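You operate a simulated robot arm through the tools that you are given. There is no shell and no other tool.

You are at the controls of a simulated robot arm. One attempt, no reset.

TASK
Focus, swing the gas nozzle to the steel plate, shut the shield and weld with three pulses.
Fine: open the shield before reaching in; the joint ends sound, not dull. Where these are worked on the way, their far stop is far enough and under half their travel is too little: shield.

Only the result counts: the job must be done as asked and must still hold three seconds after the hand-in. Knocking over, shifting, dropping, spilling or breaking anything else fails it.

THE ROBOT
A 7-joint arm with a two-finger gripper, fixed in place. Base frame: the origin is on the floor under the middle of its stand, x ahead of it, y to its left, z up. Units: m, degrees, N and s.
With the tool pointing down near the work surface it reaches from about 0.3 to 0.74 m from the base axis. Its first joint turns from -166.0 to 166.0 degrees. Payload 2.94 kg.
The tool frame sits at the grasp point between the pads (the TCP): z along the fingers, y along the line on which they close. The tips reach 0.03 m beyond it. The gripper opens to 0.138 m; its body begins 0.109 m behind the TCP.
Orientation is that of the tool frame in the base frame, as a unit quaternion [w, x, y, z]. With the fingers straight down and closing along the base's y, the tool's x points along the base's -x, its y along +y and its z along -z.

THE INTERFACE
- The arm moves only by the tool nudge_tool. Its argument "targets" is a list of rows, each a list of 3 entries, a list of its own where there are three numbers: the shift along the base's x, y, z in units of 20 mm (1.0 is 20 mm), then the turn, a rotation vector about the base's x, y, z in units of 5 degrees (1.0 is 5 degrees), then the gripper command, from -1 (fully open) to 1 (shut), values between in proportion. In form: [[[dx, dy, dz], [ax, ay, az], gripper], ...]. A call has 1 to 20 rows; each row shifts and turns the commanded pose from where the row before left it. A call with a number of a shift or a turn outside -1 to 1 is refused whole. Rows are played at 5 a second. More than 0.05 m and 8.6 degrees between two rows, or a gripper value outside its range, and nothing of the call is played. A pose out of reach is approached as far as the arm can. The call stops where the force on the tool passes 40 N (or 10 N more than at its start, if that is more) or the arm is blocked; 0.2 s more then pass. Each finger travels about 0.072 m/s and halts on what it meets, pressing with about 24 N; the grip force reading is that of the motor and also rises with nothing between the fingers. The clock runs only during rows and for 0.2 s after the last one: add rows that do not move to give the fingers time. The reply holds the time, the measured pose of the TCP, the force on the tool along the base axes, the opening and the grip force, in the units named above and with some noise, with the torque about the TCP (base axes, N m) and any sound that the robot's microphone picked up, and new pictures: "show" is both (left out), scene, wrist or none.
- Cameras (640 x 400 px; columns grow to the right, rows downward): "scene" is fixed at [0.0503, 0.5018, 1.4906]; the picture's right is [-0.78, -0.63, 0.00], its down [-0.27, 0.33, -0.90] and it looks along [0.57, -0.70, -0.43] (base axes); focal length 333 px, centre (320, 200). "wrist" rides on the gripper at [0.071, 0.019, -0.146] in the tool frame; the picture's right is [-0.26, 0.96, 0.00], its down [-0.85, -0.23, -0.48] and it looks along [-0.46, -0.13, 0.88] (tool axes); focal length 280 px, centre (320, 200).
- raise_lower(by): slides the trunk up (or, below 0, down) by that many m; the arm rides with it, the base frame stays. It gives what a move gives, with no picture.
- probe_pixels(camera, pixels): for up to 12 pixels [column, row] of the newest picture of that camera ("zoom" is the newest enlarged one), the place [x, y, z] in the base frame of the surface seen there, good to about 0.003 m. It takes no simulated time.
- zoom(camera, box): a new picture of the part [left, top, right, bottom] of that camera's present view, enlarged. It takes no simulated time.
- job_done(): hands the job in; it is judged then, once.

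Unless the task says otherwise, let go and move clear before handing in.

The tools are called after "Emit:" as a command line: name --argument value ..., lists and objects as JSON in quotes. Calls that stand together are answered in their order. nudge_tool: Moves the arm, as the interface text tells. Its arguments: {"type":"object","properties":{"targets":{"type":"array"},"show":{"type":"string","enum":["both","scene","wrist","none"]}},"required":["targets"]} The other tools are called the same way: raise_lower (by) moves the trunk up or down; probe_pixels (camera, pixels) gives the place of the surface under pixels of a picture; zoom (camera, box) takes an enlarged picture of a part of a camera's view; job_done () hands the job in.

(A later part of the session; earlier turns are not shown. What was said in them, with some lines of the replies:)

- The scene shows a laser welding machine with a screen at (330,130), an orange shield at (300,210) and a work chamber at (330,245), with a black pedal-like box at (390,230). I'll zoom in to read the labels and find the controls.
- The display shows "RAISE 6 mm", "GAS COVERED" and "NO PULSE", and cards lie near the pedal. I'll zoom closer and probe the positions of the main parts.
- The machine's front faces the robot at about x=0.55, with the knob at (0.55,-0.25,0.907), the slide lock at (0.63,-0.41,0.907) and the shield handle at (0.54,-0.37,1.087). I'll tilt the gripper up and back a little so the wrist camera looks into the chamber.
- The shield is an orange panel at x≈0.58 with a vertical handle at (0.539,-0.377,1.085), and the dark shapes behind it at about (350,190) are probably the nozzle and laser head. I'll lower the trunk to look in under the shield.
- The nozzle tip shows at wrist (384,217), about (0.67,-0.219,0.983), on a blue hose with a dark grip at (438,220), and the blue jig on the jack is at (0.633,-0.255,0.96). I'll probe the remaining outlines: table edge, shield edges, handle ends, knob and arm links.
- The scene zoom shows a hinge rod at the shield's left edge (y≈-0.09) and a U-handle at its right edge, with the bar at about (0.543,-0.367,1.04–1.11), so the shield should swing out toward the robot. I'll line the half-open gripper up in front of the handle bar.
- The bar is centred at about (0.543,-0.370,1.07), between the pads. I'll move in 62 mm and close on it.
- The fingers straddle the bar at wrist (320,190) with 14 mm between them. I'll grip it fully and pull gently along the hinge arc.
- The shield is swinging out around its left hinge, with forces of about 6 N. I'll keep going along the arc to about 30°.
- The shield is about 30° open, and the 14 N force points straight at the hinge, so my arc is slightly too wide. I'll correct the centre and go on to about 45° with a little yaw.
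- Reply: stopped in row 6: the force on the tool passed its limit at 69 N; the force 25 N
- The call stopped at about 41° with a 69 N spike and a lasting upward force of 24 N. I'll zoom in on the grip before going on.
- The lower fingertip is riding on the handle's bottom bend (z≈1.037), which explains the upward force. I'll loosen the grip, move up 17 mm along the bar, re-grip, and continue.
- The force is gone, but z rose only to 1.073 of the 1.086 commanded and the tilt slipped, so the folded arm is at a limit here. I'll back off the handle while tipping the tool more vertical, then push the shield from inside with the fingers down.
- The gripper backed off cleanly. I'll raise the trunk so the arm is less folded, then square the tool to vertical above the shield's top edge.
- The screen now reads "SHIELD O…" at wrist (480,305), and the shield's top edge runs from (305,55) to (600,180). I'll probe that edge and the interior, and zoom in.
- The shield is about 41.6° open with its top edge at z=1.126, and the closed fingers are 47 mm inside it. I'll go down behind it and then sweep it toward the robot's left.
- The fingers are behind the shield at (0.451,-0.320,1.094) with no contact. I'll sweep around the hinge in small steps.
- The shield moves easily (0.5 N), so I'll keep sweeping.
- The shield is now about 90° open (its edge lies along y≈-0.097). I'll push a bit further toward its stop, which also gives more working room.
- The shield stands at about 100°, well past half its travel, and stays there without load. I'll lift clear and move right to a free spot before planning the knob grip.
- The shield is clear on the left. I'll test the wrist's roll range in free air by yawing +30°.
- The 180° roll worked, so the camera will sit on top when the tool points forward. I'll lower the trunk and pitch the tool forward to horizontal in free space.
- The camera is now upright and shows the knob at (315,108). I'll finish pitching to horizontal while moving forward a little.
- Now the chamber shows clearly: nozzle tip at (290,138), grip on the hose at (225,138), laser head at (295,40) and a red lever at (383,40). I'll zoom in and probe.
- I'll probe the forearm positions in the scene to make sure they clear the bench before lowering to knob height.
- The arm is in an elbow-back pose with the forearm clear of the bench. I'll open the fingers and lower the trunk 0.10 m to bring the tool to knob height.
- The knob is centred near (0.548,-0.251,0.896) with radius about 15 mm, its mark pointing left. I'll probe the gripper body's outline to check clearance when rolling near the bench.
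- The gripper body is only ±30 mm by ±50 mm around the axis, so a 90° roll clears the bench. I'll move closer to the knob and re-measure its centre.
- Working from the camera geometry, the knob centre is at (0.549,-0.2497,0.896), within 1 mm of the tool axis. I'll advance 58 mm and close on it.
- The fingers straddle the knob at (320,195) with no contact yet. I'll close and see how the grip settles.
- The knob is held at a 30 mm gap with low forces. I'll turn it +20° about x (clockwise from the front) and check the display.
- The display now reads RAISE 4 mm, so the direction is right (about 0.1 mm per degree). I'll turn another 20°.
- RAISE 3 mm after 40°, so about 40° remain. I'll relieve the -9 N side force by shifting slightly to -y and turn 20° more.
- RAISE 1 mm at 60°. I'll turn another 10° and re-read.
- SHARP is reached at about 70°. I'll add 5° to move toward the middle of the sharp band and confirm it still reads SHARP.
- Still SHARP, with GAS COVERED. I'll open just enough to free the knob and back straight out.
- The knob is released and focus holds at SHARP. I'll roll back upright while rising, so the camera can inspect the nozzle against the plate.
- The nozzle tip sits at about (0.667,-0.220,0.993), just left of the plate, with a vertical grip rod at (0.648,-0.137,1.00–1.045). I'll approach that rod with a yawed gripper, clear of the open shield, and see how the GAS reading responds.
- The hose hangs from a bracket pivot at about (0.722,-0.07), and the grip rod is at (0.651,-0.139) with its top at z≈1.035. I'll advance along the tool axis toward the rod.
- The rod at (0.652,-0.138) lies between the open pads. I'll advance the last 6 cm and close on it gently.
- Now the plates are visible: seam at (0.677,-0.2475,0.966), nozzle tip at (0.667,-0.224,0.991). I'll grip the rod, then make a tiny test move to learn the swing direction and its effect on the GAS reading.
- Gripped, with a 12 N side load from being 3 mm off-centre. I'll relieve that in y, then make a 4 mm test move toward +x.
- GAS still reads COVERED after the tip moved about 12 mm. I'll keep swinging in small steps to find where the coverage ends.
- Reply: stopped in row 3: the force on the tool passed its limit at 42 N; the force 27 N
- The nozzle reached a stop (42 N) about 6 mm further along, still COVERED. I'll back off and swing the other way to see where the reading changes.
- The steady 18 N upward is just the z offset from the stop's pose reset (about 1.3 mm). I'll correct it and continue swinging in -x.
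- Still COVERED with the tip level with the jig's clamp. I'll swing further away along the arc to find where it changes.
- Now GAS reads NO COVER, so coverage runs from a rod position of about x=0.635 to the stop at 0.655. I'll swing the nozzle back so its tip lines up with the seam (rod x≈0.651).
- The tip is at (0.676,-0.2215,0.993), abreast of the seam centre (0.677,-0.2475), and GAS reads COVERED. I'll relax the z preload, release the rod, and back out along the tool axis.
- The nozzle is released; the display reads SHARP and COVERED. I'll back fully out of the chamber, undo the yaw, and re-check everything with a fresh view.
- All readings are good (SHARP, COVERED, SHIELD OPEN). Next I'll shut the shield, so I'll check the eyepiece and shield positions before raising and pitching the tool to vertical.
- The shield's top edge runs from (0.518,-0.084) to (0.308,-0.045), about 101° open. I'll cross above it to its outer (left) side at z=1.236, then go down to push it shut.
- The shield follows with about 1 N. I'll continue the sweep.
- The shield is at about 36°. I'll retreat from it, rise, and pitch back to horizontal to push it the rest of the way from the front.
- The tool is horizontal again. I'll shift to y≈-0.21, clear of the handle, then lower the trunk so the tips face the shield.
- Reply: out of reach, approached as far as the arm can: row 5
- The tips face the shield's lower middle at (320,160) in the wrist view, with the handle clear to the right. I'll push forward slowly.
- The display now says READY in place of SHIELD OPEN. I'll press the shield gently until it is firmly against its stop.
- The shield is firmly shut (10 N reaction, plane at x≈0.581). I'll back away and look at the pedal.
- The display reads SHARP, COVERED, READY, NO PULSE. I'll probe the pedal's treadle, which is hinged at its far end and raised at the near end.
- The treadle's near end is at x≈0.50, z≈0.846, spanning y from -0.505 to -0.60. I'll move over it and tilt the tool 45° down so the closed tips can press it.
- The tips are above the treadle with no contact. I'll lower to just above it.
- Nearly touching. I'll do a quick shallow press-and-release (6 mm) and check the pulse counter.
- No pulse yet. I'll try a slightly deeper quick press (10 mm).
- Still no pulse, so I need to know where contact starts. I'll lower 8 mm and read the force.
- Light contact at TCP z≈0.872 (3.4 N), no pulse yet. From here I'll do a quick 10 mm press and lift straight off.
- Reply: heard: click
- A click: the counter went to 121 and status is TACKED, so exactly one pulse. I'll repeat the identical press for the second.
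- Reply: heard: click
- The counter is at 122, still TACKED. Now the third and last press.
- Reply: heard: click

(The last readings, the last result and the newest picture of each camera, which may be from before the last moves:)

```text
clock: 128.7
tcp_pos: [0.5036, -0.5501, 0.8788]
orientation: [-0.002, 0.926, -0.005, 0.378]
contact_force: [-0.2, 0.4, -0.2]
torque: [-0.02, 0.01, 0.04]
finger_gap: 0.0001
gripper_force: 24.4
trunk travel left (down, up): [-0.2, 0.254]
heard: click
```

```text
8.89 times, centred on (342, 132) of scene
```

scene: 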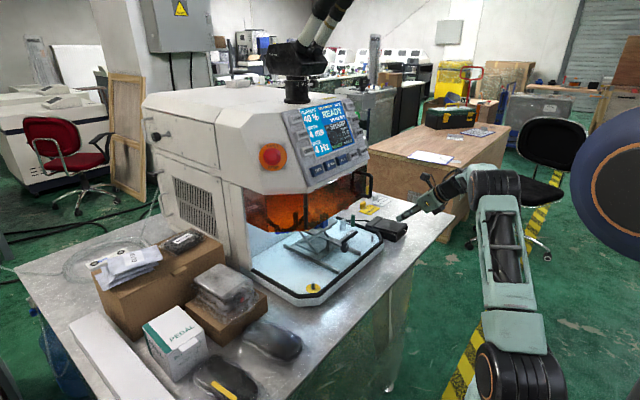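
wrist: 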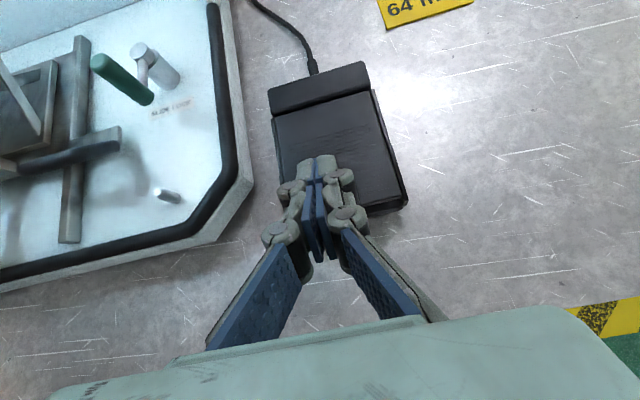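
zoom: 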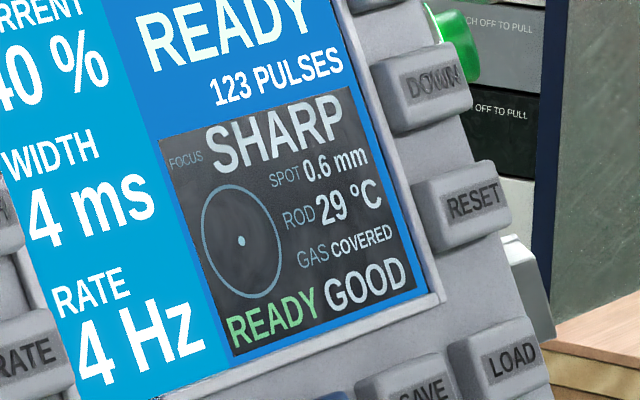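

The display reads 123 PULSES and GOOD, so three pulses gave a sound joint. I'll lift clear of the pedal and back away.

Emit:
nudge_tool --targets '[[[0, 0, 0.8], [0, 0, 0], 1], [[0, 0, 1], [0, 0, 0], 1], [[-0.3, 0, 1], [0, 0, 0], 1], [[-0.5, 0, 1], [0, 0, 0], 1], [[-0.5, 0, 1], [0, 0, 0], 1], [[-0.5, 0, 1], [0, 0, 0], 1], [[-0.5, 0, 1], [0, 0, 0], 1], [[0, 0, 0], [0, 0, 0], 1], [[0, 0, 0], [0, 0, 0], 1]]'

Emit:
zoom --camera "scene" --box '[230, 180, 430, 305]'

Emit:
zoom --camera "scene" --box '[300, 95, 370, 165]'

Emit:
probe_pixels --camera "scene" --pixels '[[394, 226], [372, 224], [401, 236], [330, 205], [350, 200], [308, 205], [310, 210]]'

```text
clock: 130.7
tcp_pos: [0.456, -0.5512, 1.0166]
orientation: [-0.001, 0.926, -0.005, 0.379]
contact_force: [-0.4, 0.4, 0.8]
torque: [0.02, -0.02, 0.01]
finger_gap: 0.0003
gripper_force: 23.8
trunk travel left (down, up): [-0.2, 0.254]
```

scene: 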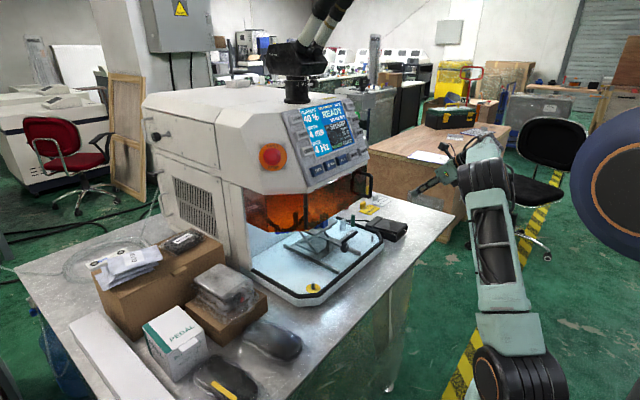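
wrist: 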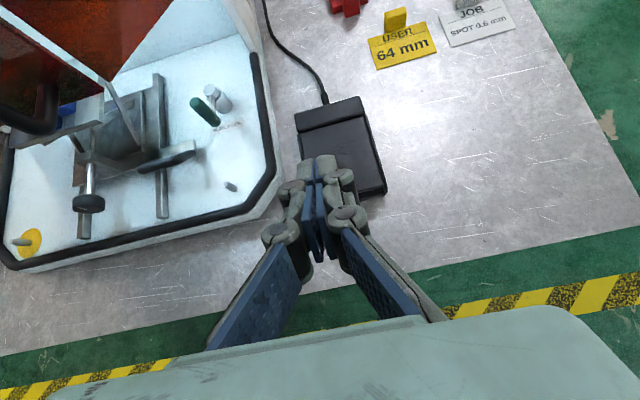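

```text
3.20 times, centred on (330, 242) of scene
```

zoom: 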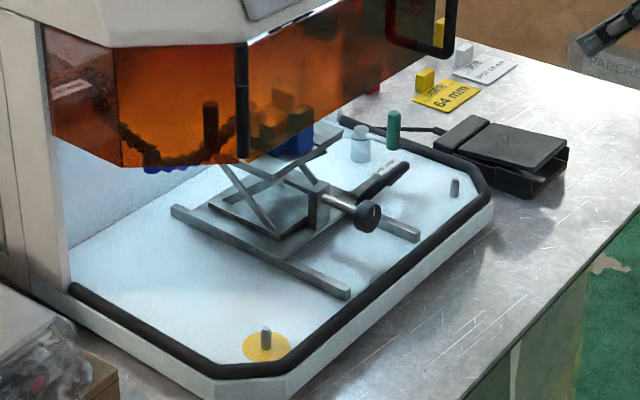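

```text
5.71 times, centred on (335, 130) of scene
```

zoom: 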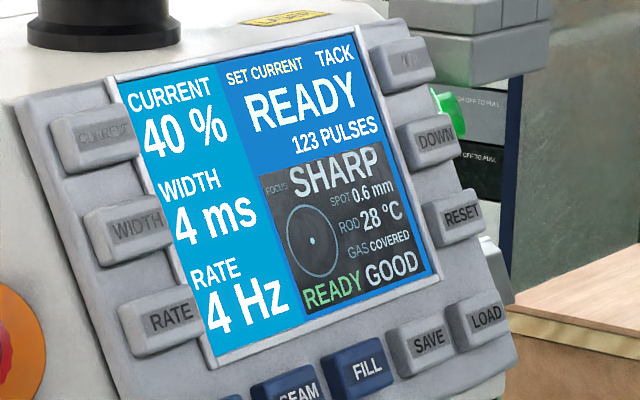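

```text
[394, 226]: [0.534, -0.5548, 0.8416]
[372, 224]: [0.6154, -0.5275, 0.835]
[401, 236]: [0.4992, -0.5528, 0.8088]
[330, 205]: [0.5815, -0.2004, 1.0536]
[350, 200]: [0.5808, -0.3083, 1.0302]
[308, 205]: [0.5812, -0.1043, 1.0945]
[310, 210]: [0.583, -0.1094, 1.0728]
```

Everything holds: the display reads SHARP, GAS COVERED, READY and GOOD at 123 pulses. The shield is shut at x≈0.581, the pedal is where it was, and the arm is clear, so I'm handing in.

Emit:
job_done

```text
The job is handed in.
```

The weld is finished and handed in. Exactly three pulses fired (the counter went from 120 to 123), and the machine rates the joint GOOD.

- **Focus:** I opened the shield to about 100° first, then turned the jack knob about 75°. The display went from RAISE 6 mm to SHARP and stayed there.
- **Gas nozzle:** The display already read COVERED at the start. I swung the nozzle so its tip sits level with the centre of the seam, and it still reads COVERED.
- **Shield:** I pushed it shut until it pressed against its stop, and the display changed from SHIELD OPEN to READY.
- **Pulses:** I pressed the pedal once per pulse. My first, shallower presses fired nothing.

The shield was still shut, the pedal had not moved, and the arm was clear when I handed in.
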